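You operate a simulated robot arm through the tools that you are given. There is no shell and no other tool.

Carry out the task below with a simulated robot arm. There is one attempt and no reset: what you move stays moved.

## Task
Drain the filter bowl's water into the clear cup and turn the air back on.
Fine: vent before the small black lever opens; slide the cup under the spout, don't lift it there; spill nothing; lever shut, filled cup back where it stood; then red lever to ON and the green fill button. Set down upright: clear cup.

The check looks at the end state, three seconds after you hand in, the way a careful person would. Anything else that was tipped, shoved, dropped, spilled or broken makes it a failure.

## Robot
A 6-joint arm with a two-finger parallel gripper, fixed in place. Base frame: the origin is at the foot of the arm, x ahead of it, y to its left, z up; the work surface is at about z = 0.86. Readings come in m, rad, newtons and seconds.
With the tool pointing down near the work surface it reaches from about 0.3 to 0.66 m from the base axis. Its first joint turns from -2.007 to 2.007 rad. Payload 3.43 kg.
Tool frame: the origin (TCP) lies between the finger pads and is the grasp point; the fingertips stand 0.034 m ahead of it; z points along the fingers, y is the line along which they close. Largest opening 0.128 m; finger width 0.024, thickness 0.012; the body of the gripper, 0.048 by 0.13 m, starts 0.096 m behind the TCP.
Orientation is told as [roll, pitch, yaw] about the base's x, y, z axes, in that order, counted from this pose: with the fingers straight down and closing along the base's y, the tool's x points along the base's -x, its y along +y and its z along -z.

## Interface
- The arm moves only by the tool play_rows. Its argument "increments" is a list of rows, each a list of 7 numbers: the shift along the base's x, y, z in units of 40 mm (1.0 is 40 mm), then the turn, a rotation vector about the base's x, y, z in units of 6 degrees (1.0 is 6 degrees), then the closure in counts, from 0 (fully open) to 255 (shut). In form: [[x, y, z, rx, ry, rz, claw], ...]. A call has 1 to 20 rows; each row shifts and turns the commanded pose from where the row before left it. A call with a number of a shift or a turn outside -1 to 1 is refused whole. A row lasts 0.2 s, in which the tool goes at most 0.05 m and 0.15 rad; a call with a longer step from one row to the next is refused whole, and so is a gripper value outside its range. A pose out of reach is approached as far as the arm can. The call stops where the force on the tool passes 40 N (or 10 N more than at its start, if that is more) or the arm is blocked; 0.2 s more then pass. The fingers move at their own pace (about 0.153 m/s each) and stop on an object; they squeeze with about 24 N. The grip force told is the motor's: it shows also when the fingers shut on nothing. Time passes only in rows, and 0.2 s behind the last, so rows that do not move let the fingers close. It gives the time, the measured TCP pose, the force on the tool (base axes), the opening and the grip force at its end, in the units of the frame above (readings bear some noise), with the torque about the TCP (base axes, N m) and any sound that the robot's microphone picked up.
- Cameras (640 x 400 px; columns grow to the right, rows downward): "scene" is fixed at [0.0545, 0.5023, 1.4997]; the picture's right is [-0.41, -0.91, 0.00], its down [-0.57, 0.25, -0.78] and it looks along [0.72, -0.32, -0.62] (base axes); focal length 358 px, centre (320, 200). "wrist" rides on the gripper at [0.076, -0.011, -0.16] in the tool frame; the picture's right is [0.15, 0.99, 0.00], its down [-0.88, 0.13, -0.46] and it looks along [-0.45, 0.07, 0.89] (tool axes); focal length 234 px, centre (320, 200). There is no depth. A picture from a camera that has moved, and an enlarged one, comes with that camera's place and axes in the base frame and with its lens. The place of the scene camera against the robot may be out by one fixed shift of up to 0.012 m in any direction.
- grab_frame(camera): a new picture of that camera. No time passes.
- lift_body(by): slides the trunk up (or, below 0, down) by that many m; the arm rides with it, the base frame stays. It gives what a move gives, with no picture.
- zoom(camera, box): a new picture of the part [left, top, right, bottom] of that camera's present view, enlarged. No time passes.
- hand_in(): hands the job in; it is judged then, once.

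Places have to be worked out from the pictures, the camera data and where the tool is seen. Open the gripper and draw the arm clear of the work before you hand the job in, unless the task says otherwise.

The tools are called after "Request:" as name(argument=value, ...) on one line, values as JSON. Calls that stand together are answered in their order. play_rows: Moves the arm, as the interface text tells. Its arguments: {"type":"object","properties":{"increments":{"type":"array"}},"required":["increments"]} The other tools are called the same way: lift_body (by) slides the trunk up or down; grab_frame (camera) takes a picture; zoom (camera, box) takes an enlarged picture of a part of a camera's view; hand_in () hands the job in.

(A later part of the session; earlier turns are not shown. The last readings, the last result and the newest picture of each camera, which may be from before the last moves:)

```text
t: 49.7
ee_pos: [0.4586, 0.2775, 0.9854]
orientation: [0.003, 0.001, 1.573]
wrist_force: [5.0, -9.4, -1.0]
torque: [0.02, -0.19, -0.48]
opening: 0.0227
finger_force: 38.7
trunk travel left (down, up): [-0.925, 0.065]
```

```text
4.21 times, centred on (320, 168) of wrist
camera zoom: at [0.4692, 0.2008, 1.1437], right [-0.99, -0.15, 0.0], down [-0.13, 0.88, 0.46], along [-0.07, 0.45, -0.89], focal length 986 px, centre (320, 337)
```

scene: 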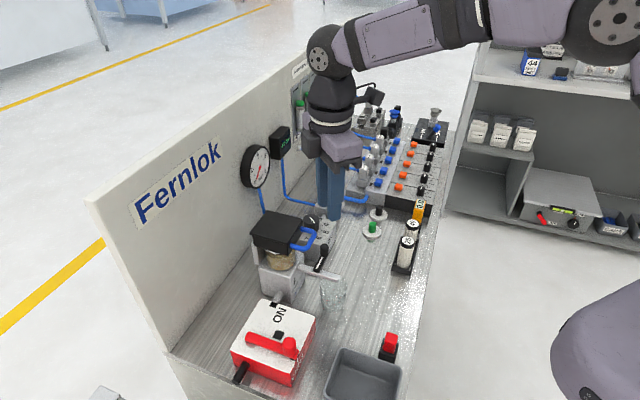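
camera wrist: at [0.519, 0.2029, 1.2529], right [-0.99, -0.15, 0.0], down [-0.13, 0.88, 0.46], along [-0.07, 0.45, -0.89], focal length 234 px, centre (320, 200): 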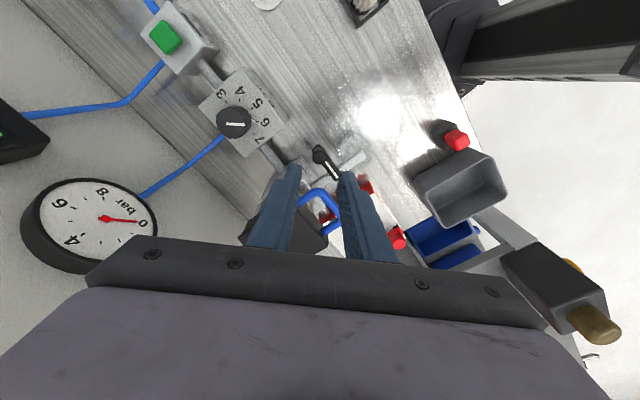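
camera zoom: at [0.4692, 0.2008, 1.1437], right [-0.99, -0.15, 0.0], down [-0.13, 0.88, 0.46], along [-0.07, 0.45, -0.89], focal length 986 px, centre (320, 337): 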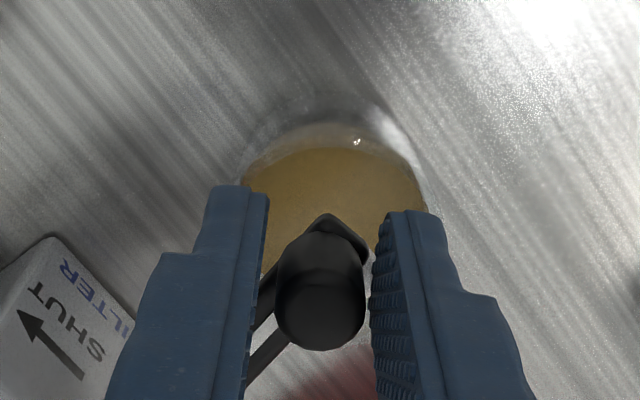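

The fingers just pinch the lever head at 0.0227 m. I'll loosen slightly to 0.025 and sweep the lever counter-clockwise back to SHUT.

Request:
play_rows(increments=[[0, 0, 0, 0, 0, 0, 206], [0, 0, 0, 0, 0, 0, 206], [0.1175, -0.1, 0, 0, 0, 0, 206], [0.1325, -0.083, 0, 0, 0, 0, 206], [0.145, -0.06, 0, 0, 0, 0, 206], [0.15, -0.035, 0, 0, 0, 0, 206], [0.155, -0.0125, 0, 0, 0, 0, 206], [0.155, 0.0125, 0, 0, 0, 0, 206], [0.15, 0.035, 0, 0, 0, 0, 206], [0.145, 0.06, 0, 0, 0, 0, 206], [0.1325, 0.083, 0, 0, 0, 0, 206], [0.1175, 0.1, 0, 0, 0, 0, 206]])

Request:
zoom(camera="wrist", box=[220, 60, 420, 215])

Request:
zoom(camera="scene", box=[250, 190, 380, 330])

```text
t: 52.3
ee_pos: [0.5114, 0.2763, 0.9836]
orientation: [0.005, 0.002, 1.573]
wrist_force: [-3.6, -6.3, 0.7]
torque: [-0.16, 0.17, 0.15]
opening: 0.0266
finger_force: 1.9
trunk travel left (down, up): [-0.925, 0.065]
```

```text
2.58 times, centred on (320, 138) of wrist
camera zoom: at [0.5232, 0.1997, 1.1421], right [-0.99, -0.15, 0.01], down [-0.13, 0.88, 0.46], along [-0.07, 0.45, -0.89], focal length 604 px, centre (320, 361)
```

zoom: 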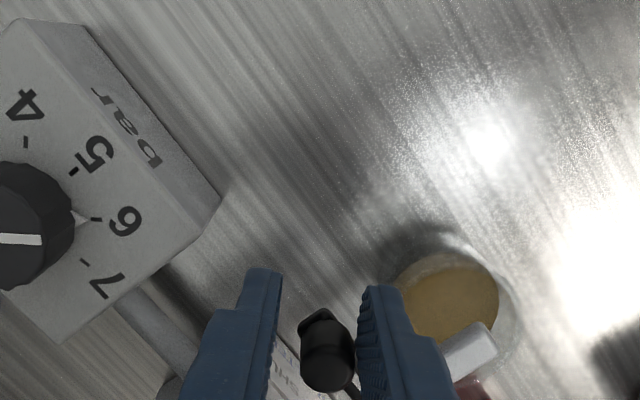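

```text
2.86 times, centred on (315, 260) of scene
camera zoom: at [0.0545, 0.5023, 1.4997], right [-0.41, -0.91, 0.0], down [-0.57, 0.25, -0.78], along [0.72, -0.32, -0.62], focal length 1024 px, centre (334, 29)
```

zoom: 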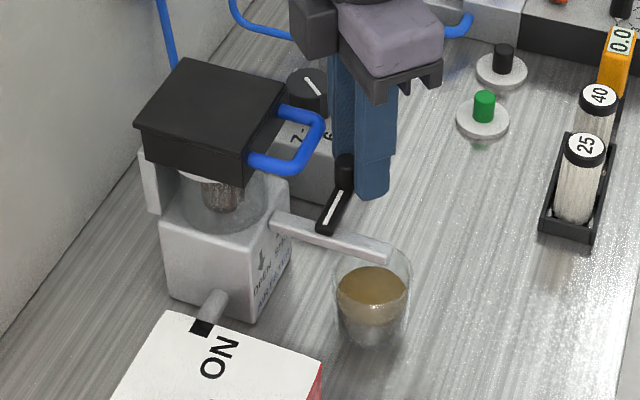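

The knob is back at (0.507, 0.288), its original spot. I'll nudge a little further to be sure it is seated at the SHUT stop.

Request:
play_rows(increments=[[0.04, 0.03, 0, 0, 0, 0, 206], [0.04, 0.03, 0, 0, 0, 0, 206], [0, 0, 0, 0, 0, 0, 206]])

Request:
zoom(camera="wrist", box=[260, 120, 380, 215])

Request:
zoom(camera="scene", box=[280, 200, 380, 310])

```text
t: 53.1
ee_pos: [0.5129, 0.2764, 0.9841]
orientation: [0.01, 0.001, 1.574]
wrist_force: [-9.1, -20.8, -3.4]
torque: [-0.78, 0.13, 0.41]
opening: 0.0296
finger_force: 4.7
trunk travel left (down, up): [-0.925, 0.065]
```

```text
4.21 times, centred on (320, 168) of wrist
camera zoom: at [0.5255, 0.2003, 1.1421], right [-0.99, -0.15, 0.01], down [-0.13, 0.88, 0.45], along [-0.08, 0.45, -0.89], focal length 986 px, centre (320, 337)
```

zoom: 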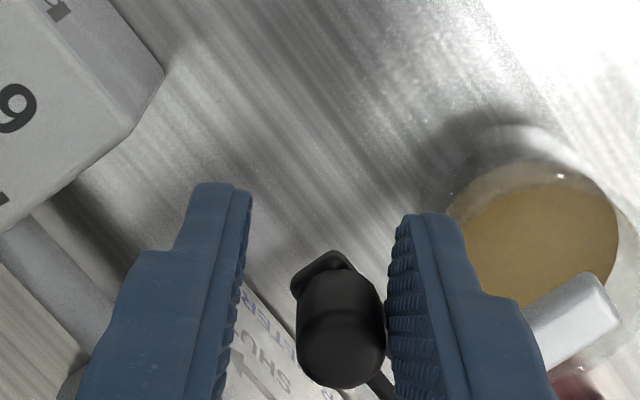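

```text
3.64 times, centred on (330, 255) of scene
camera zoom: at [0.0545, 0.5023, 1.4997], right [-0.41, -0.91, 0.0], down [-0.57, 0.25, -0.78], along [0.72, -0.32, -0.62], focal length 1303 px, centre (284, 0)
```

zoom: 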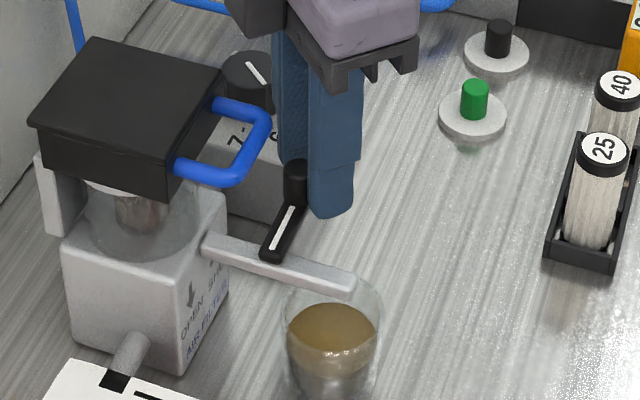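

The lever resists firmly at the SHUT stop. I'll back off, open slightly, and rise clear.

Request:
play_rows(increments=[[-0.09, -0.1, 0, 0, 0, 0, 200], [0, 0, 0, 0, 0, 0, 191], [0, 0, 0.3, 0, 0, 0, 191], [0, 0, 0.6, 0, 0, 0, 191], [0, 0, 0.9, 0, 0, 0, 191], [0, 0, 1, 0, 0, 0, 191], [0, 0, 1, 0, 0, 0, 191], [0, 0, 1, 0, 0, 0, 191], [0, 0, 0, 0, 0, 0, 191]])

Request:
zoom(camera="scene", box=[280, 200, 380, 320])

Request:
zoom(camera="wrist", box=[260, 100, 420, 220])

```text
t: 55.1
ee_pos: [0.515, 0.2797, 1.1776]
orientation: [0.003, -0.002, 1.573]
wrist_force: [0.1, 1.1, 0.3]
torque: [-0.01, 0.02, -0.03]
opening: 0.0321
finger_force: 0.0
trunk travel left (down, up): [-0.925, 0.065]
```

```text
3.33 times, centred on (330, 260) of scene
camera zoom: at [0.0545, 0.5023, 1.4997], right [-0.41, -0.91, 0.0], down [-0.57, 0.25, -0.78], along [0.72, -0.32, -0.62], focal length 1194 px, centre (287, 0)
```

zoom: 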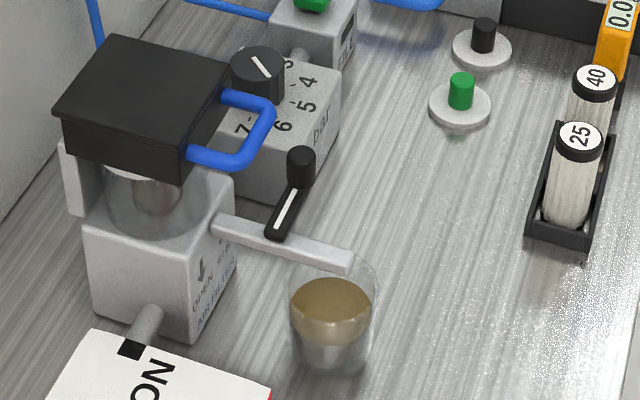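

```text
3.33 times, centred on (340, 160) of wrist
camera zoom: at [0.5257, 0.203, 1.3349], right [-0.99, -0.15, 0.0], down [-0.13, 0.88, 0.46], along [-0.07, 0.45, -0.89], focal length 781 px, centre (253, 333)
```

zoom: 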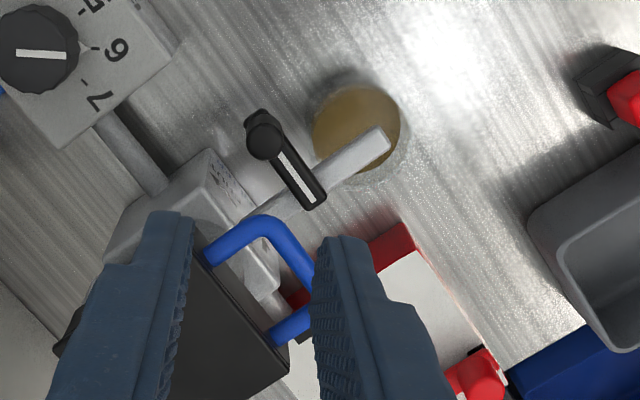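

The black lever is back at SHUT, the cup is upright with its water, and the table is dry. I'll return to the cup-approach pose with yaw 45° and tilt 30°, then lower the trunk again.

Request:
play_rows(increments=[[-0.235, -0.09, 0.13, 0, 0, -0.94, 150], [-0.235, -0.09, 0.13, 0, 0, -0.94, 100], [-0.235, -0.09, 0.13, 0, 0, -0.94, 100], [-0.235, -0.09, 0.13, 0, 0, -0.94, 100], [-0.235, -0.09, 0.13, 0, 0, -0.94, 100], [-0.235, -0.09, 0.13, 0, 0, -0.94, 100], [-0.235, -0.09, 0.13, 0, 0, -0.94, 100], [-0.235, -0.09, 0.13, 0, 0, -0.93, 100], [-0.235, -0.09, 0.13, 0.707, -0.707, 0, 100], [-0.235, -0.09, 0.13, 0.707, -0.707, 0, 100], [-0.235, -0.09, 0.13, 0.707, -0.707, 0, 100], [-0.235, -0.09, 0.13, 0.707, -0.707, 0, 100], [-0.235, -0.08, 0.11, 0.707, -0.707, 0, 100], [0, 0, 0, 0, 0, 0, 100]])

```text
t: 58.1
ee_pos: [0.3912, 0.2299, 1.2443]
orientation: [0.0, -0.526, 0.789]
wrist_force: [0.3, 0.1, -0.8]
torque: [-0.01, 0.07, 0.01]
opening: 0.0777
finger_force: 0.0
trunk travel left (down, up): [-0.925, 0.065]
```

The pose is (0.391, 0.230, 1.244) with the attitude as before. I'll lower the trunk 0.2 m and look.

Request:
lift_body(by=-0.2)

Request:
zoom(camera="wrist", box=[240, 70, 400, 210])

Request:
zoom(camera="scene", box=[280, 200, 420, 340])

```text
t: 60.3
ee_pos: [0.3907, 0.2309, 1.0435]
orientation: [0.001, -0.526, 0.787]
wrist_force: [0.3, 0.6, 0.1]
torque: [-0.02, 0.0, -0.01]
opening: 0.0775
finger_force: 0.0
trunk travel left (down, up): [-0.725, 0.265]
```

```text
2.86 times, centred on (320, 140) of wrist
camera zoom: at [0.295, 0.1189, 1.1431], right [-0.79, 0.61, -0.07], down [0.28, 0.47, 0.84], along [0.54, 0.64, -0.54], focal length 669 px, centre (320, 371)
```

zoom: 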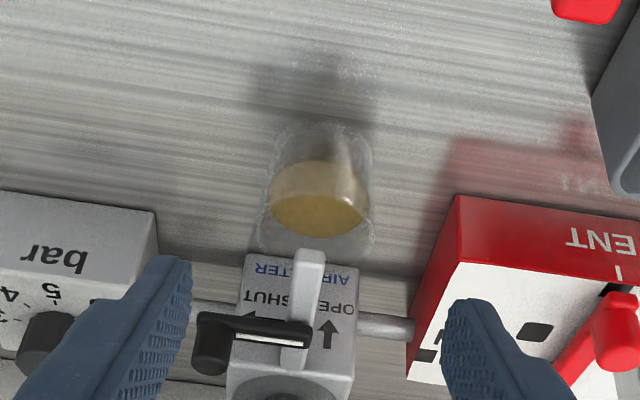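

```text
2.86 times, centred on (350, 270) of scene
camera zoom: at [0.0545, 0.5023, 1.4997], right [-0.41, -0.91, 0.0], down [-0.57, 0.25, -0.78], along [0.72, -0.32, -0.62], focal length 1024 px, centre (234, 0)
```

zoom: 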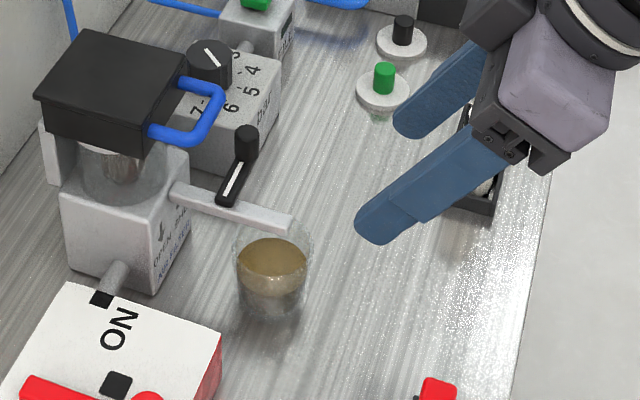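

Everything lines up; the cup's lateral position matches the tool's line. I'll advance along the tool axis so the fingers straddle the cup again.

Request:
play_rows(increments=[[0.26, 0.255, -0.58, 0, 0, 0, 100], [0.26, 0.255, -0.58, 0, 0, 0, 100], [0.26, 0.255, -0.58, 0, 0, 0, 100], [0.26, 0.255, -0.58, 0, 0, 0, 100], [0.26, 0.255, -0.58, 0, 0, 0, 100], [0.15, 0.15, -0.34, 0, 0, 0, 100], [0.1, 0.1, -0.24, 0, 0, 0, 100], [0, 0, 0, 0, 0, 0, 100]])

Request:
zoom(camera="wrist", box=[240, 110, 400, 260])

Request:
zoom(camera="scene", box=[280, 210, 400, 330])

```text
t: 62.1
ee_pos: [0.4528, 0.291, 0.9043]
orientation: [0.002, -0.524, 0.787]
wrist_force: [-0.1, -0.6, 0.6]
torque: [0.01, 0.0, 0.01]
opening: 0.0779
finger_force: 0.0
trunk travel left (down, up): [-0.725, 0.265]
```

```text
2.67 times, centred on (320, 185) of wrist
camera zoom: at [0.3573, 0.1801, 1.0031], right [-0.79, 0.61, -0.07], down [0.28, 0.47, 0.84], along [0.54, 0.64, -0.54], focal length 624 px, centre (320, 240)
```

zoom: 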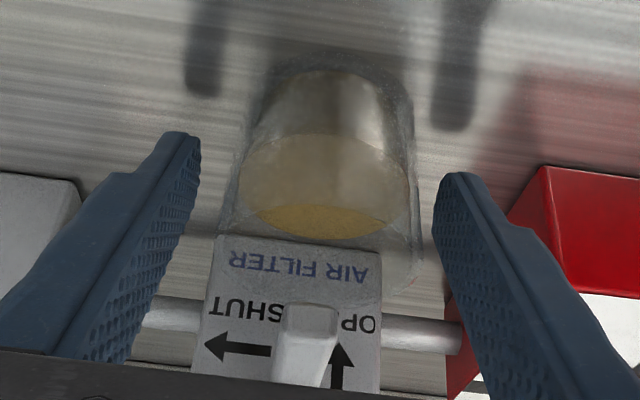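

```text
3.33 times, centred on (340, 270) of scene
camera zoom: at [0.0545, 0.5023, 1.4997], right [-0.41, -0.91, 0.0], down [-0.57, 0.25, -0.78], along [0.72, -0.32, -0.62], focal length 1194 px, centre (253, -33)
```

zoom: 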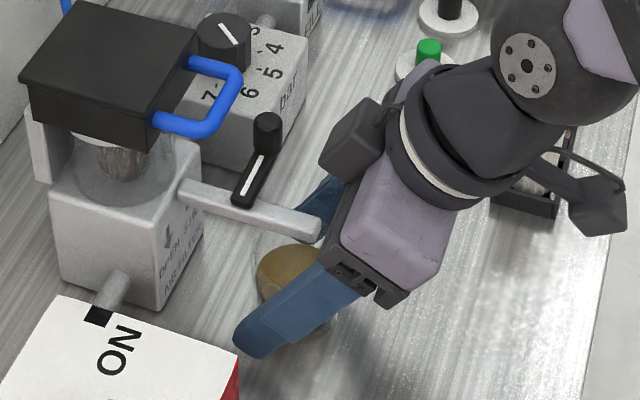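

The cup is between the fingers. I'll close very gently in small steps so the water isn't disturbed.

Request:
play_rows(increments=[[0, 0, 0, 0, 0, 0, 108], [0, 0, 0, 0, 0, 0, 115], [0, 0, 0, 0, 0, 0, 120], [0, 0, 0, 0, 0, 0, 124], [0, 0, 0, 0, 0, 0, 127], [0, 0, 0, 0, 0, 0, 130], [0, 0, 0, 0, 0, 0, 133], [0, 0, 0, 0, 0, 0, 136], [0, 0, 0, 0, 0, 0, 139], [0, 0, 0, 0, 0, 0, 141], [0, 0, 0, 0, 0, 0, 143], [0, 0, 0, 0, 0, 0, 145], [0, 0, 0, 0, 0, 0, 147]])

Request:
play_rows(increments=[[0, 0, 0, 0, 0, 0, 149], [0, 0, 0, 0, 0, 0, 151], [0, 0, 0, 0, 0, 0, 154], [0, 0, 0, 0, 0, 0, 158], [0, 0, 0, 0, 0, 0, 162], [0, 0, 0, 0, 0, 0, 162]])

Request:
zoom(camera="wrist", box=[240, 110, 400, 260])

```text
t: 64.9
ee_pos: [0.4526, 0.2911, 0.9036]
orientation: [0.002, -0.526, 0.786]
wrist_force: [-0.2, -0.2, 0.1]
torque: [0.01, 0.02, 0.02]
opening: 0.0553
finger_force: 0.4
trunk travel left (down, up): [-0.725, 0.265]
```

```text
t: 66.3
ee_pos: [0.4515, 0.2915, 0.9054]
orientation: [0.002, -0.525, 0.788]
wrist_force: [0.8, -0.2, -1.3]
torque: [0.05, 0.01, 0.04]
opening: 0.0543
finger_force: 24.0
trunk travel left (down, up): [-0.725, 0.265]
```

```text
2.67 times, centred on (320, 185) of wrist
camera zoom: at [0.3572, 0.18, 1.0032], right [-0.79, 0.61, -0.07], down [0.28, 0.47, 0.84], along [0.54, 0.64, -0.54], focal length 624 px, centre (320, 240)
```

zoom: 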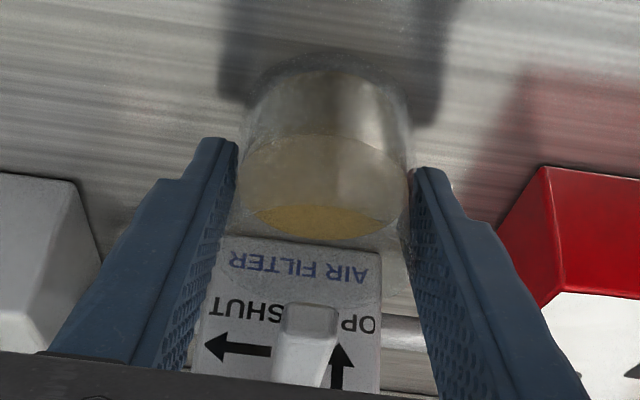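

The cup is held at 24 N. I'll slide it slowly back toward its home spot with gentle ramps so the water doesn't slosh.

Request:
play_rows(increments=[[-0.02, -0.02, 0, 0, 0, 0, 162], [-0.04, -0.041, 0, 0, 0, 0, 162], [-0.06, -0.061, 0, 0, 0, 0, 162], [-0.08, -0.082, 0, 0, 0, 0, 162], [-0.09, -0.092, 0, 0, 0, 0, 162], [-0.09, -0.092, 0, 0, 0, 0, 162], [-0.09, -0.092, 0, 0, 0, 0, 162], [-0.09, -0.092, 0, 0, 0, 0, 162], [-0.09, -0.092, 0, 0, 0, 0, 162], [-0.09, -0.092, 0, 0, 0, 0, 162], [-0.09, -0.092, 0, 0, 0, 0, 162], [-0.09, -0.092, 0, 0, 0, 0, 162], [-0.09, -0.092, 0, 0, 0, 0, 162], [-0.09, -0.092, 0, 0, 0, 0, 162], [-0.09, -0.092, 0, 0, 0, 0, 162], [-0.09, -0.092, 0, 0, 0, 0, 162], [-0.08, -0.082, 0, 0, 0, 0, 162], [-0.06, -0.061, 0, 0, 0, 0, 162], [-0.04, -0.041, 0, 0, 0, 0, 162], [-0.02, -0.02, 0, 0, 0, 0, 162]])

Request:
zoom(camera="wrist", box=[220, 60, 420, 220])

Request:
zoom(camera="scene", box=[290, 210, 430, 350])

```text
t: 70.5
ee_pos: [0.3923, 0.2306, 0.9044]
orientation: [0.002, -0.525, 0.787]
wrist_force: [-0.2, 0.6, -0.7]
torque: [-0.02, 0.02, 0.04]
opening: 0.0543
finger_force: 23.8
trunk travel left (down, up): [-0.725, 0.265]
```

```text
2.50 times, centred on (320, 140) of wrist
camera zoom: at [0.2981, 0.1192, 1.0034], right [-0.79, 0.61, -0.07], down [0.28, 0.47, 0.84], along [0.54, 0.64, -0.54], focal length 585 px, centre (320, 350)
```

zoom: 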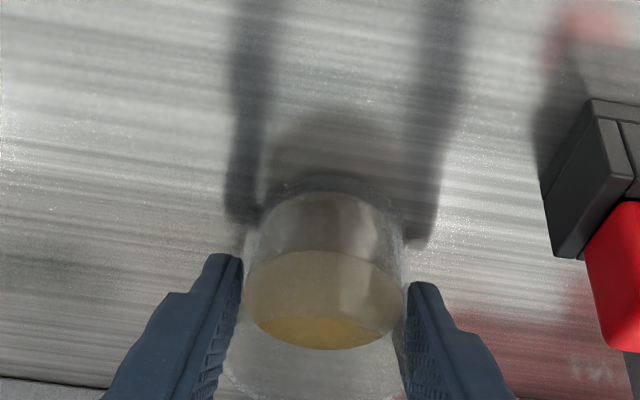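

```text
2.86 times, centred on (360, 280) of scene
camera zoom: at [0.0545, 0.5023, 1.4997], right [-0.41, -0.91, 0.0], down [-0.57, 0.25, -0.78], along [0.72, -0.32, -0.62], focal length 1024 px, centre (206, -29)
```

zoom: 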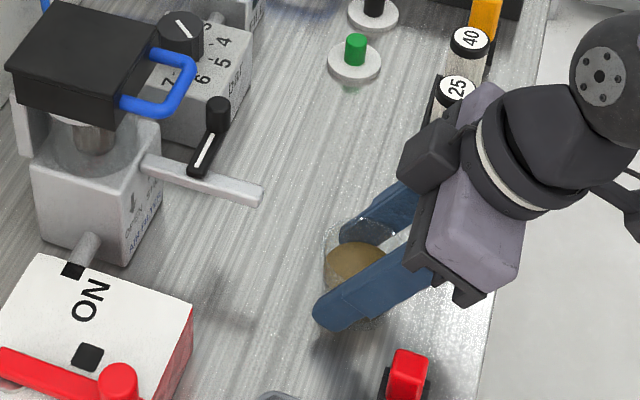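

About 22 mm in each axis remain to the home pose, and the water is calm. I'll finish the slide.

Request:
play_rows(increments=[[-0.02, -0.02, 0, 0, 0, 0, 162], [-0.04, -0.04, 0, 0, 0, 0, 162], [-0.06, -0.06, 0, 0, 0, 0, 162], [-0.07, -0.07, 0, 0, 0, 0, 162], [-0.07, -0.07, 0, 0, 0, 0, 162], [-0.07, -0.07, 0, 0, 0, 0, 162], [-0.06, -0.06, 0, 0, 0, 0, 162], [-0.05, -0.05, 0, 0, 0, 0, 162], [-0.04, -0.04, 0, 0, 0, 0, 162], [-0.03, -0.03, 0, 0, 0, 0, 162], [-0.02, -0.02, 0, 0, 0, 0, 162], [-0.0125, -0.0125, 0, 0, 0, 0, 162], [0, 0, 0, 0, 0, 0, 162]])

Request:
zoom(camera="wrist", box=[200, 0, 460, 200])

Request:
zoom(camera="scene", box=[340, 230, 440, 350])

```text
t: 73.3
ee_pos: [0.3708, 0.2088, 0.9058]
orientation: [0.003, -0.526, 0.788]
wrist_force: [0.0, -0.4, 0.9]
torque: [0.0, -0.03, -0.02]
opening: 0.0541
finger_force: 24.1
trunk travel left (down, up): [-0.725, 0.265]
```

```text
2.00 times, centred on (330, 100) of wrist
camera zoom: at [0.2756, 0.0981, 1.0043], right [-0.79, 0.61, -0.07], down [0.29, 0.47, 0.84], along [0.54, 0.64, -0.54], focal length 468 px, centre (300, 400)
```

zoom: 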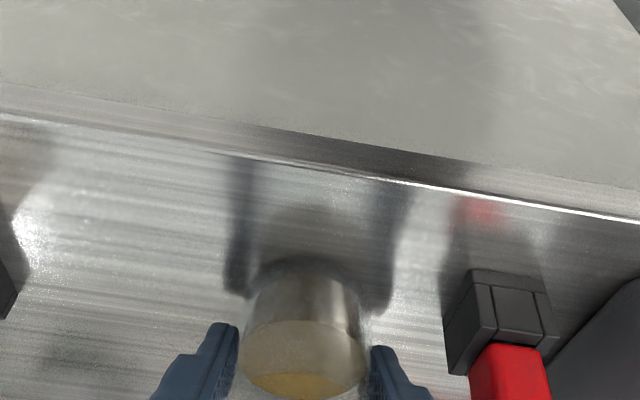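

```text
3.33 times, centred on (390, 290) of scene
camera zoom: at [0.0545, 0.5023, 1.4997], right [-0.41, -0.91, 0.0], down [-0.57, 0.25, -0.78], along [0.72, -0.32, -0.62], focal length 1194 px, centre (87, -100)
```

zoom: 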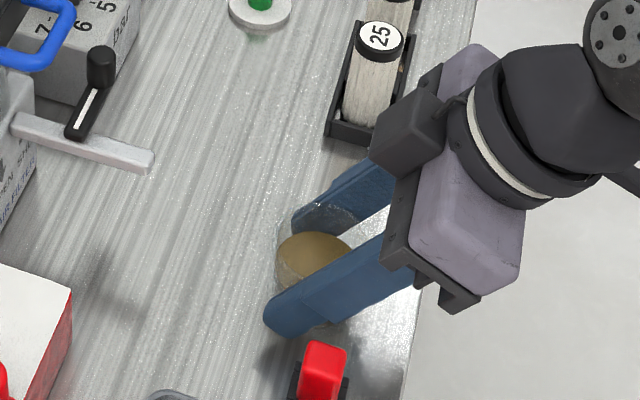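

The pose matches the recorded home grip, perhaps half a millimetre high. I'll settle the cup down gently until I feel the table.

Request:
play_rows(increments=[[0, 0, -0.01, 0, 0, 0, 162], [0, 0, -0.01, 0, 0, 0, 162], [0, 0, 0, 0, 0, 0, 162]])

```text
t: 74.1
ee_pos: [0.3713, 0.2099, 0.9056]
orientation: [0.002, -0.525, 0.788]
wrist_force: [0.0, -0.3, 0.1]
torque: [0.0, 0.02, -0.01]
opening: 0.0542
finger_force: 24.0
trunk travel left (down, up): [-0.725, 0.265]
```

There is no contact force yet. I'll lower in another small step.

Request:
play_rows(increments=[[0, 0, -0.015, 0, 0, 0, 162], [0, 0, -0.015, 0, 0, 0, 162], [0, 0, 0, 0, 0, 0, 162]])

```text
t: 74.9
ee_pos: [0.3728, 0.2105, 0.9051]
orientation: [0.001, -0.528, 0.788]
wrist_force: [1.5, 1.2, 7.1]
torque: [0.04, -0.01, -0.04]
opening: 0.0542
finger_force: 23.8
trunk travel left (down, up): [-0.725, 0.265]
```

Contact at 7 N. I'll check via the wrist camera's reported position whether the pose drifted sideways before releasing.

Request:
zoom(camera="wrist", box=[200, 0, 460, 200])

```text
2.00 times, centred on (330, 100) of wrist
camera zoom: at [0.2759, 0.0982, 1.0028], right [-0.79, 0.61, -0.07], down [0.28, 0.47, 0.84], along [0.54, 0.64, -0.54], focal length 468 px, centre (300, 400)
```

zoom: 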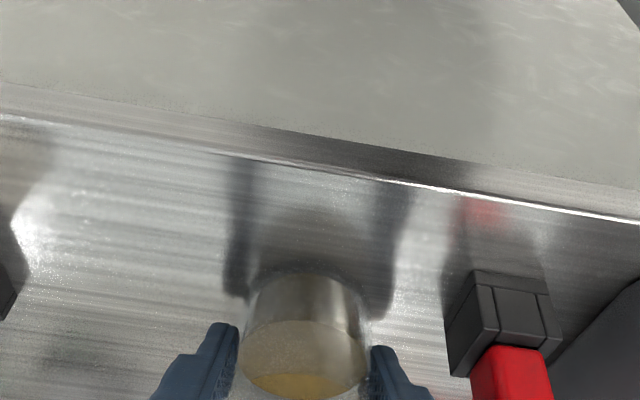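

The position is within a millimetre of home. I'll release gently in small steps.

Request:
play_rows(increments=[[0, 0, 0.008, 0, 0, 0, 159], [0, 0, 0, 0, 0, 0, 155], [0, 0, 0, 0, 0, 0, 151], [0, 0, 0, 0, 0, 0, 148], [0, 0, 0, 0, 0, 0, 145], [0, 0, 0, 0, 0, 0, 142], [0, 0, 0, 0, 0, 0, 139], [0, 0, 0, 0, 0, 0, 136], [0, 0, 0, 0, 0, 0, 132], [0, 0, 0, 0, 0, 0, 128], [0, 0, 0, 0, 0, 0, 124], [0, 0, 0, 0, 0, 0, 120], [0, 0, 0, 0, 0, 0, 115], [0, 0, 0, 0, 0, 0, 115]])

Request:
zoom(camera="wrist", box=[200, 0, 460, 200])

Request:
zoom(camera="scene", box=[340, 230, 440, 350])

```text
t: 77.9
ee_pos: [0.3715, 0.2091, 0.9037]
orientation: [0.003, -0.525, 0.789]
wrist_force: [-0.2, -0.1, -0.5]
torque: [-0.02, 0.01, -0.02]
opening: 0.0704
finger_force: 0.1
trunk travel left (down, up): [-0.725, 0.265]
```

```text
2.00 times, centred on (330, 100) of wrist
camera zoom: at [0.2758, 0.0977, 1.0031], right [-0.79, 0.61, -0.07], down [0.28, 0.47, 0.84], along [0.54, 0.64, -0.54], focal length 468 px, centre (300, 400)
```

zoom: 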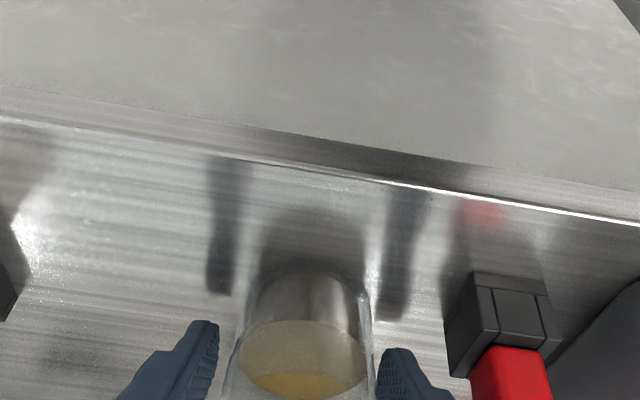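

```text
3.33 times, centred on (390, 290) of scene
camera zoom: at [0.0545, 0.5023, 1.4997], right [-0.41, -0.91, 0.0], down [-0.57, 0.25, -0.78], along [0.72, -0.32, -0.62], focal length 1194 px, centre (87, -100)
```

zoom: 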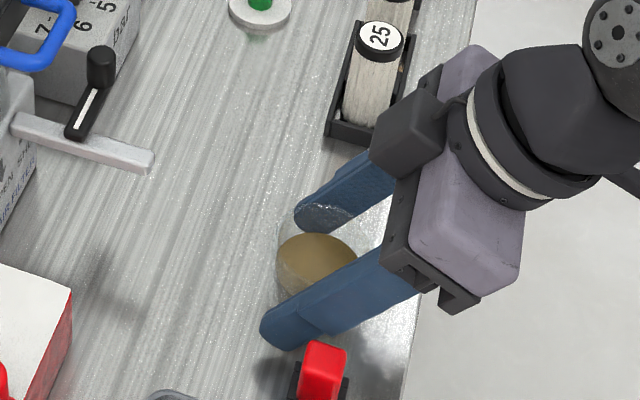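

The cup stands free at home with its water. I'll widen a touch, rise straight up slowly, and then raise the trunk.

Request:
play_rows(increments=[[0, 0, 0, 0, 0, 0, 110], [0, 0, 0, 0, 0, 0, 105], [0, 0, 0.2, 0, 0, 0, 105], [0, 0, 0.4, 0, 0, 0, 105], [0, 0, 0.6, 0, 0, 0, 105], [0, 0, 0.8, 0, 0, 0, 105], [0, 0, 0.8, 0, 0, 0, 105], [0, 0, 0.7, 0, 0, 0, 105]])

Request:
lift_body(by=0.2)

Request:
grab_frame(camera="wrist")

Request:
zoom(camera="scene", box=[340, 260, 440, 360])

```text
t: 79.7
ee_pos: [0.3725, 0.2078, 1.0451]
orientation: [0.001, -0.523, 0.786]
wrist_force: [0.5, -0.5, 0.1]
torque: [0.0, 0.0, -0.03]
opening: 0.0751
finger_force: 0.0
trunk travel left (down, up): [-0.725, 0.265]
```

```text
t: 81.9
ee_pos: [0.3725, 0.2084, 1.2447]
orientation: [0.001, -0.527, 0.786]
wrist_force: [-0.2, 0.4, -1.0]
torque: [0.0, 0.04, 0.0]
opening: 0.0754
finger_force: 0.0
trunk travel left (down, up): [-0.925, 0.065]
```

```text
taken
camera wrist: at [0.2773, 0.0969, 1.3438], right [-0.79, 0.61, -0.07], down [0.29, 0.47, 0.84], along [0.54, 0.64, -0.54], focal length 234 px, centre (320, 200)
```

wrist: 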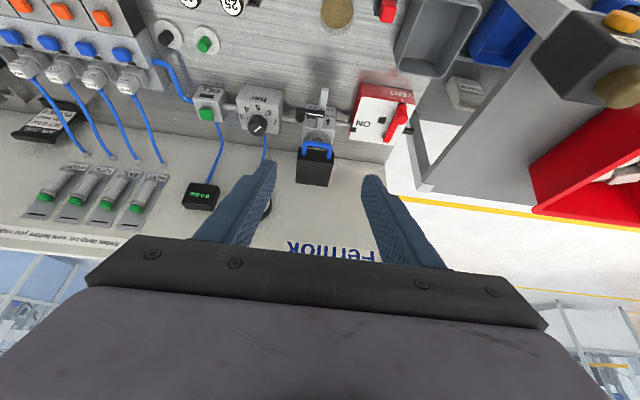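

```text
4.00 times, centred on (390, 310) of scene
camera zoom: at [0.0545, 0.5023, 1.4997], right [-0.41, -0.91, 0.0], down [-0.57, 0.25, -0.78], along [0.72, -0.32, -0.62], focal length 1433 px, centre (40, -240)
```

zoom: 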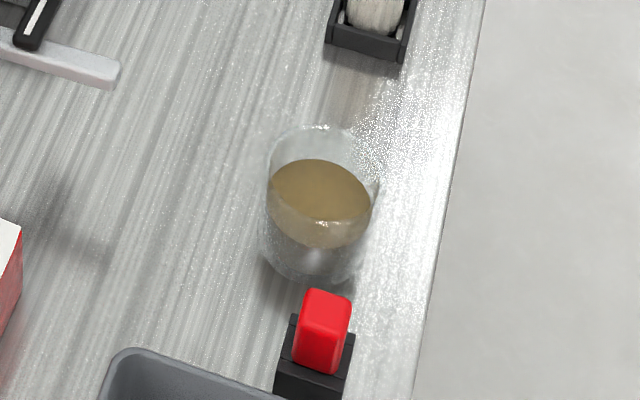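

The cup is upright exactly where it started. Next is the red lever back to ON: I'll straighten, yaw to 90° and move above its knob at about (0.354, 0.419).

Request:
play_rows(increments=[[-0.04, 0.39, -0.1, -0.707, 0.707, 0, 150], [-0.04, 0.39, -0.2, -0.707, 0.707, 0, 187], [-0.04, 0.39, -0.2, -0.707, 0.707, 0, 187], [-0.04, 0.39, -0.2, -0.707, 0.707, 0, 187], [-0.04, 0.39, -0.2, -0.707, 0.707, 0, 187], [-0.04, 0.39, -0.25, 0, 0, 0.94, 187], [-0.04, 0.39, -0.25, 0, 0, 0.94, 187], [-0.04, 0.39, -0.3, 0, 0, 0.94, 187], [-0.04, 0.39, -0.3, 0, 0, 0.94, 187], [-0.04, 0.39, -0.3, 0, 0, 0.94, 187], [-0.04, 0.39, -0.3, 0, 0, 0.94, 187], [-0.04, 0.39, -0.3, 0, 0, 0.94, 187], [0, 0.39, -0.3, 0, 0, 0.94, 187], [0, 0, 0, 0, 0, 0, 187]])

Request:
zoom(camera="wrist", box=[220, 60, 420, 220])

Request:
zoom(camera="scene", box=[200, 240, 350, 395])

```text
t: 84.9
ee_pos: [0.3533, 0.41, 1.1163]
orientation: [0.002, -0.002, 1.575]
wrist_force: [-0.4, 0.3, 0.7]
torque: [-0.01, -0.03, 0.0]
opening: 0.0342
finger_force: 0.0
trunk travel left (down, up): [-0.925, 0.065]
```

```text
2.50 times, centred on (320, 140) of wrist
camera zoom: at [0.3647, 0.3349, 1.2747], right [-0.99, -0.15, 0.0], down [-0.13, 0.88, 0.46], along [-0.07, 0.45, -0.89], focal length 585 px, centre (320, 350)
```

zoom: 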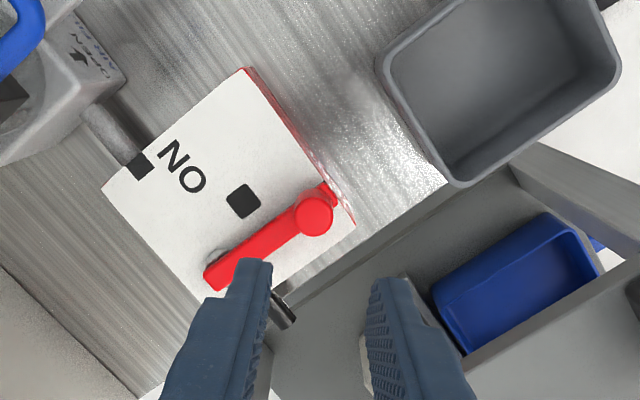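

```text
2.58 times, centred on (275, 318) of scene
camera zoom: at [0.0545, 0.5023, 1.4997], right [-0.41, -0.91, 0.0], down [-0.57, 0.25, -0.78], along [0.72, -0.32, -0.62], focal length 924 px, centre (436, -103)
```

zoom: 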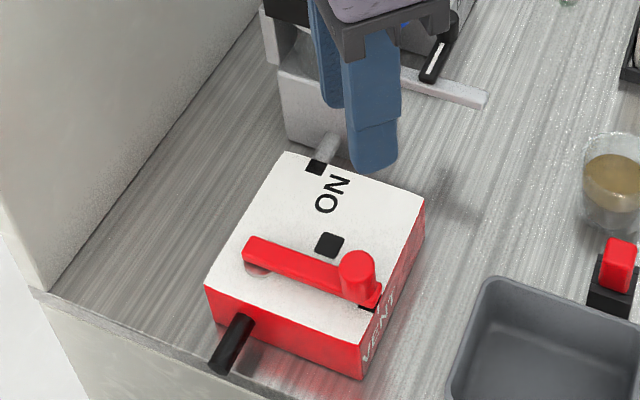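

The knob is at (0.355, 0.4186), and the fingers are nearly centred. I'll lower around it, as I did before.

Request:
play_rows(increments=[[0.03, 0.06, -0.8, 0, 0, 0, 187], [0, 0, -0.9, 0, 0, 0, 187], [0, 0, -0.9, 0, 0, 0, 187], [0, 0, -0.7, 0, 0, 0, 187], [0, 0, -0.55, 0, 0, 0, 187], [0, 0, 0, 0, 0, 0, 195], [0, 0, 0, 0, 0, 0, 199], [0, 0, 0, 0, 0, 0, 199]])

Request:
zoom(camera="wrist", box=[220, 60, 420, 220])

```text
t: 86.7
ee_pos: [0.355, 0.4118, 0.9624]
orientation: [0.002, -0.002, 1.573]
wrist_force: [1.0, 0.4, -1.1]
torque: [0.0, 0.01, 0.02]
opening: 0.0283
finger_force: 0.0
trunk travel left (down, up): [-0.925, 0.065]
```

```text
2.50 times, centred on (320, 140) of wrist
camera zoom: at [0.3666, 0.3359, 1.1196], right [-0.99, -0.15, 0.0], down [-0.13, 0.88, 0.46], along [-0.07, 0.45, -0.89], focal length 585 px, centre (320, 350)
```

zoom: 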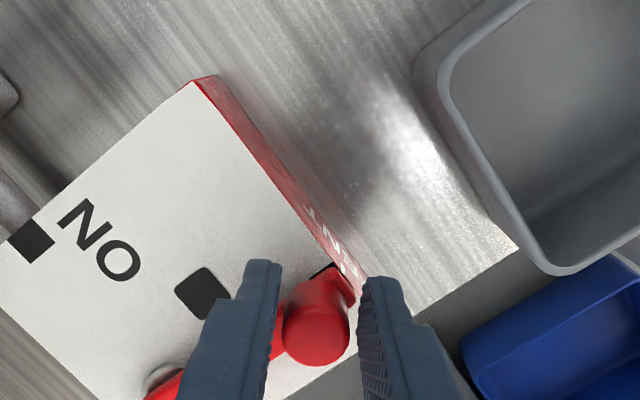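

The red knob is caged. I'll sweep it counter-clockwise to ON.

Request:
play_rows(increments=[[0.06, 0, 0, 0, 0, 0, 199], [0.222, -0.185, 0, 0, 0, 0, 199], [0.25, -0.15, 0, 0, 0, 0, 199], [0.268, -0.11, 0, 0, 0, 0, 199], [0.285, -0.065, 0, 0, 0, 0, 199], [0.288, -0.02, 0, 0, 0, 0, 199], [0.29, 0.025, 0, 0, 0, 0, 199], [0.283, 0.07, 0, 0, 0, 0, 199], [0.268, 0.115, 0, 0, 0, 0, 199], [0.245, 0.153, 0, 0, 0, 0, 199], [0.22, 0.19, 0, 0, 0, 0, 199]])

Request:
zoom(camera="wrist", box=[220, 60, 420, 220])

Request:
zoom(camera="scene", box=[200, 200, 350, 395])

Request:
zoom(camera="scene", box=[235, 110, 315, 200])

```text
t: 89.1
ee_pos: [0.4616, 0.4141, 0.9623]
orientation: [0.007, 0.0, 1.573]
wrist_force: [-3.8, -0.7, -1.7]
torque: [-0.01, 0.08, 0.03]
opening: 0.0297
finger_force: 1.8
trunk travel left (down, up): [-0.925, 0.065]
```

```text
2.50 times, centred on (320, 140) of wrist
camera zoom: at [0.4729, 0.338, 1.1202], right [-0.99, -0.15, 0.0], down [-0.13, 0.88, 0.46], along [-0.07, 0.45, -0.89], focal length 585 px, centre (320, 350)
```

zoom: 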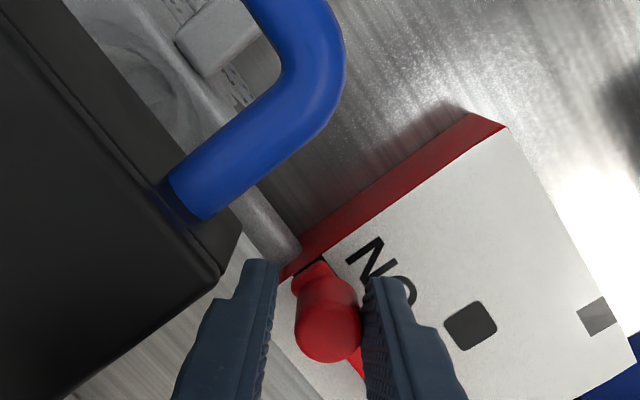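

```text
2.05 times, centred on (275, 298) of scene
camera zoom: at [0.0545, 0.5023, 1.4997], right [-0.41, -0.91, 0.0], down [-0.57, 0.25, -0.78], along [0.72, -0.32, -0.62], focal length 735 px, centre (412, 0)
```

zoom: 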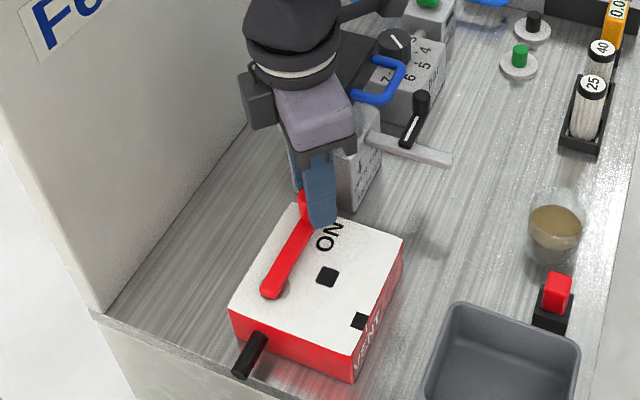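

```text
4.44 times, centred on (275, 155) of scene
camera zoom: at [0.0545, 0.5023, 1.4997], right [-0.41, -0.91, 0.0], down [-0.57, 0.25, -0.78], along [0.72, -0.32, -0.62], focal length 1592 px, centre (520, 400)
```

zoom: 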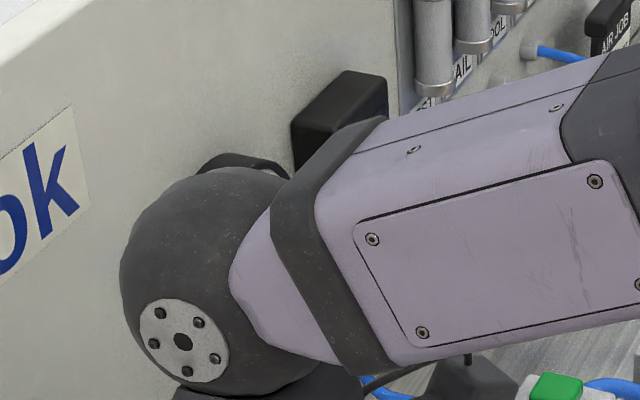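

The red knob is at (0.4575, 0.419), its original ON spot. I'll nudge to confirm it's against the ON stop.

Request:
play_rows(increments=[[0.05, 0.03, 0, 0, 0, 0, 199], [0.05, 0.03, 0, 0, 0, 0, 199], [0, 0, 0, 0, 0, 0, 199]])

Request:
zoom(camera="wrist", box=[260, 120, 380, 215])

```text
t: 89.9
ee_pos: [0.4644, 0.4163, 0.9613]
orientation: [0.004, 0.001, 1.576]
wrist_force: [-11.9, -4.7, -4.3]
torque: [-0.17, 0.27, 0.12]
opening: 0.0354
finger_force: 6.2
trunk travel left (down, up): [-0.925, 0.065]
```

```text
4.21 times, centred on (320, 168) of wrist
camera zoom: at [0.4758, 0.3401, 1.1204], right [-0.99, -0.15, 0.01], down [-0.13, 0.88, 0.46], along [-0.07, 0.45, -0.89], focal length 986 px, centre (320, 337)
```

zoom: 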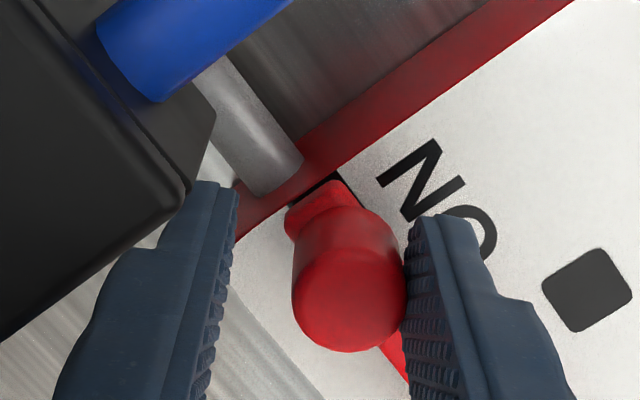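

The lever is firmly at the ON stop. I'll back off, rise clear, and check the lever and the gauge.

Request:
play_rows(increments=[[-0.12, -0.07, 0, 0, 0, 0, 192], [0, 0, 0, 0, 0, 0, 183], [0, 0, 0.3, 0, 0, 0, 183], [0, 0, 0.6, 0, 0, 0, 183], [0, 0, 0.9, 0, 0, 0, 183], [0, 0, 1, 0, 0, 0, 183], [0, 0, 1, 0, 0, 0, 183], [0, 0, 1, 0, 0, 0, 183], [0, 0, 0, 0, 0, 0, 183]])

Request:
grab_frame(camera="wrist")

Request:
zoom(camera="scene", box=[200, 240, 350, 395])

```text
t: 91.9
ee_pos: [0.4587, 0.4133, 1.1544]
orientation: [0.004, -0.001, 1.575]
wrist_force: [-0.2, 0.1, 0.1]
torque: [0.02, 0.02, 0.02]
opening: 0.036
finger_force: 0.0
trunk travel left (down, up): [-0.925, 0.065]
```

```text
taken
camera wrist: at [0.4704, 0.3376, 1.3123], right [-0.99, -0.15, 0.0], down [-0.13, 0.88, 0.46], along [-0.07, 0.45, -0.89], focal length 234 px, centre (320, 200)
```

wrist: 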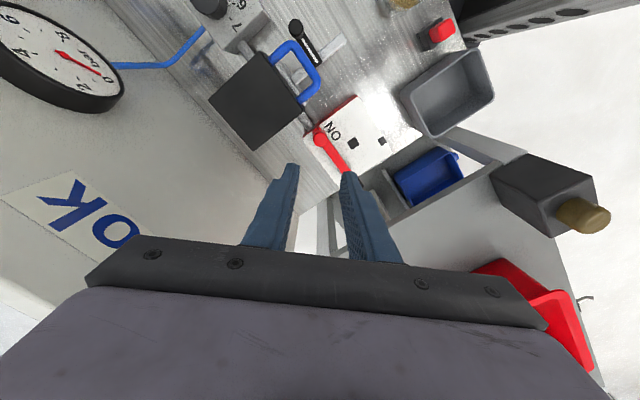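

```text
2.58 times, centred on (275, 318) of scene
camera zoom: at [0.0545, 0.5023, 1.4997], right [-0.41, -0.91, 0.0], down [-0.57, 0.25, -0.78], along [0.72, -0.32, -0.62], focal length 924 px, centre (436, -103)
```

zoom: 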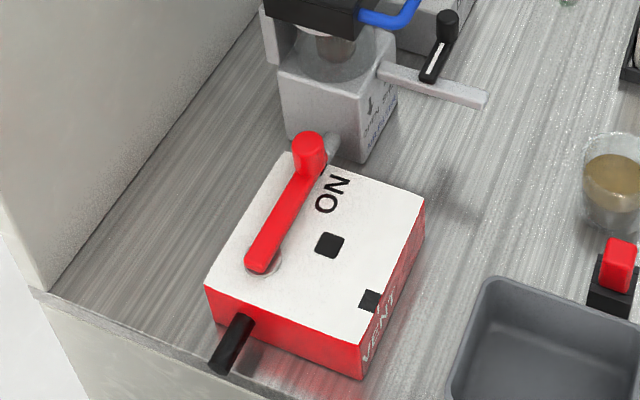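

The red lever is at ON; pressure waits on the fill button, which I place near (0.709, 0.1855, top ≈ 0.915). I'll close the fingers, swing over with yaw ≈ 15° and a 30° outward tilt for reach, staying high.

Request:
play_rows(increments=[[0.217, -0.47, 0, 0, 0, -0.9, 220], [0.217, -0.47, 0, 0, 0, -0.9, 255], [0.217, -0.47, 0, 0, 0, -0.9, 255], [0.217, -0.47, 0, 0, 0, -0.9, 255], [0.217, -0.47, 0, 0, 0, -0.9, 255], [0.217, -0.47, 0, 0, 0, -0.9, 255], [0.217, -0.47, 0, 0, 0, -0.9, 255], [0.217, -0.47, 0, 0, 0, -0.9, 255], [0.217, -0.47, 0, 0, 0, -0.9, 255], [0.217, -0.47, 0, 0, 0, -0.9, 255], [0.217, -0.47, 0, 0, 0, -0.9, 255], [0.217, -0.47, 0, 0, 0, -0.9, 255], [0.217, -0.47, 0, 0, 0, -0.9, 255], [0.217, -0.47, 0, 0, 0, -0.9, 255], [0, 0, 0, 0.249, -0.968, 0, 255], [0, 0, 0, 0.249, -0.968, 0, 255], [0, 0, 0, 0.249, -0.968, 0, 255], [0, 0, 0, 0.249, -0.968, 0, 255], [0, 0, 0, 0.249, -0.968, 0, 255], [0, 0, 0, 0, 0, 0, 255]])

Request:
grab_frame(camera="wrist")

Request:
grab_frame(camera="scene")

```text
t: 96.1
ee_pos: [0.5818, 0.1515, 1.1547]
orientation: [0.0, -0.528, 0.255]
wrist_force: [-0.1, -0.1, -0.1]
torque: [0.03, 0.01, 0.0]
opening: 0.0
finger_force: 23.6
trunk travel left (down, up): [-0.925, 0.065]
```

```text
taken
camera wrist: at [0.4442, 0.1031, 1.2534], right [-0.37, 0.93, -0.07], down [0.48, 0.26, 0.84], along [0.79, 0.28, -0.54], focal length 234 px, centre (320, 200)
```

wrist: 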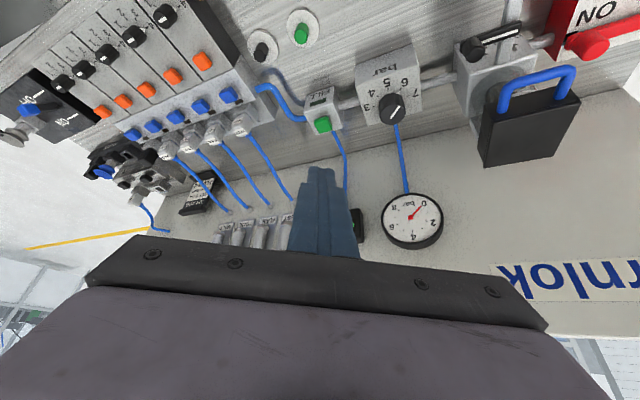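

```text
taken
```

scene: 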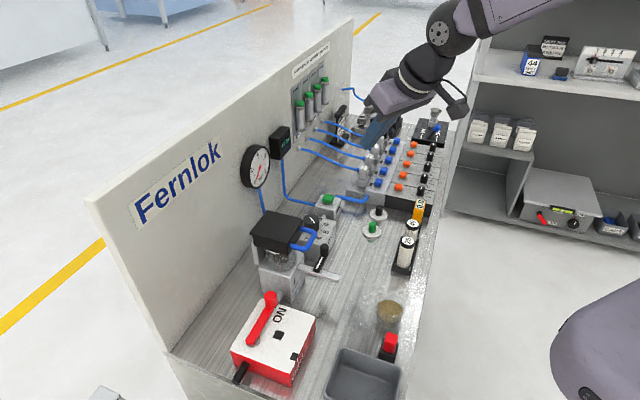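

Good view of the FILL button. I'll zoom to locate it precisely.

Request:
zoom(camera="wrist", box=[270, 70, 390, 190])

Request:
zoom(camera="scene", box=[290, 170, 390, 260])

Request:
zoom(camera="scene", box=[235, 110, 315, 200])

```text
3.33 times, centred on (330, 130) of wrist
camera zoom: at [0.4442, 0.1031, 1.2534], right [-0.37, 0.93, -0.07], down [0.48, 0.26, 0.84], along [0.79, 0.28, -0.54], focal length 781 px, centre (287, 433)
```

zoom: 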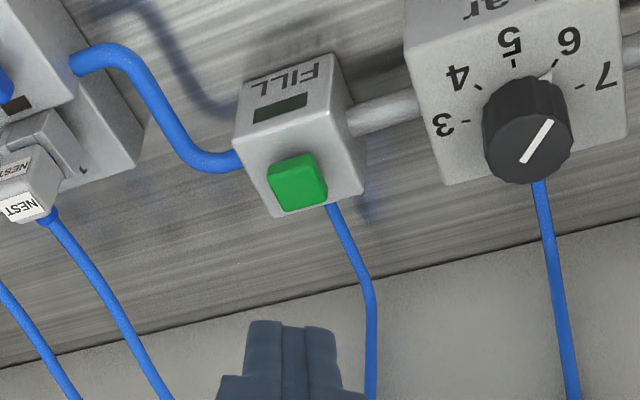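

```text
4.44 times, centred on (340, 215) of scene
camera zoom: at [0.0545, 0.5023, 1.4997], right [-0.41, -0.91, 0.0], down [-0.57, 0.25, -0.78], along [0.72, -0.32, -0.62], focal length 1592 px, centre (231, 133)
```

zoom: 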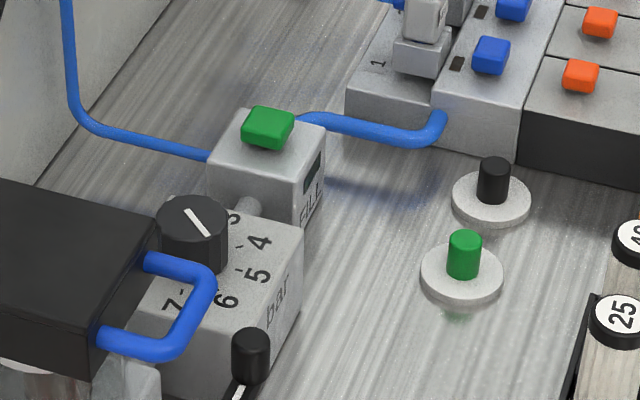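

```text
4.44 times, centred on (275, 155) of scene
camera zoom: at [0.0545, 0.5023, 1.4997], right [-0.41, -0.91, 0.0], down [-0.57, 0.25, -0.78], along [0.72, -0.32, -0.62], focal length 1592 px, centre (520, 400)
```

zoom: 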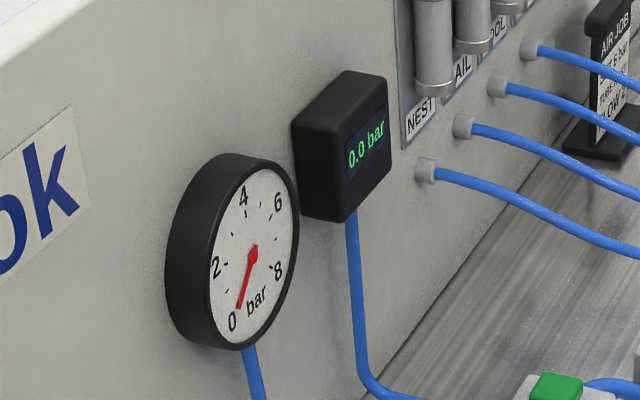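

The button top comes out near (0.7035, 0.19, 0.921). I'll advance to a hover about 70 mm above it and re-triangulate from closer in.

Request:
play_rows(increments=[[0.52, 0.17, -0.5, 0, 0, 0, 255], [0.54, 0.17, -0.6, 0, 0, 0, 255], [0.54, 0.17, -0.6, 0, 0, 0, 255], [0.54, 0.17, -0.6, 0, 0, 0, 255], [0.54, 0.18, -0.6, 0, 0, 0, 255], [0, 0, 0, 0, 0, 0, 255]])

Request:
grab_frame(camera="wrist")

Request:
zoom(camera="scene", box=[280, 110, 400, 260])

```text
t: 97.5
ee_pos: [0.6881, 0.1878, 1.038]
orientation: [0.0, -0.525, 0.255]
wrist_force: [-1.1, -0.5, 0.6]
torque: [-0.01, 0.0, 0.0]
opening: 0.0
finger_force: 24.1
trunk travel left (down, up): [-0.925, 0.065]
```

```text
taken
camera wrist: at [0.5498, 0.1395, 1.1368], right [-0.37, 0.93, -0.07], down [0.48, 0.26, 0.84], along [0.79, 0.28, -0.54], focal length 234 px, centre (320, 200)
```

wrist: 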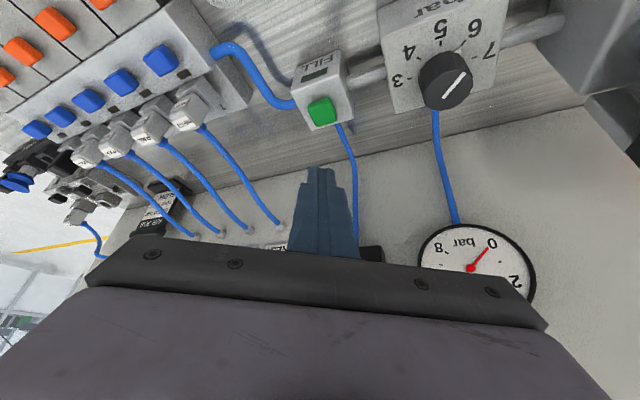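

```text
2.67 times, centred on (340, 185) of scene
camera zoom: at [0.0545, 0.5023, 1.4997], right [-0.41, -0.91, 0.0], down [-0.57, 0.25, -0.78], along [0.72, -0.32, -0.62], focal length 955 px, centre (267, 240)
```

zoom: 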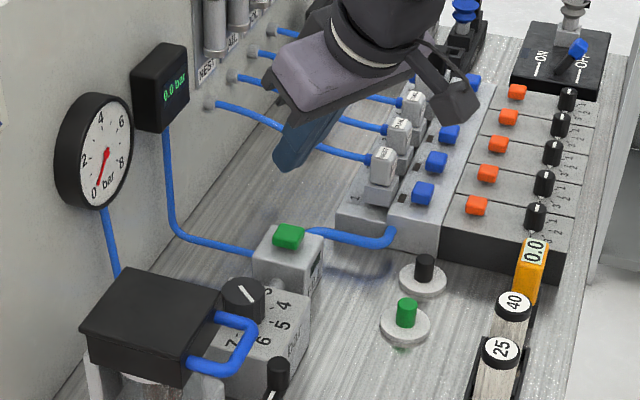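

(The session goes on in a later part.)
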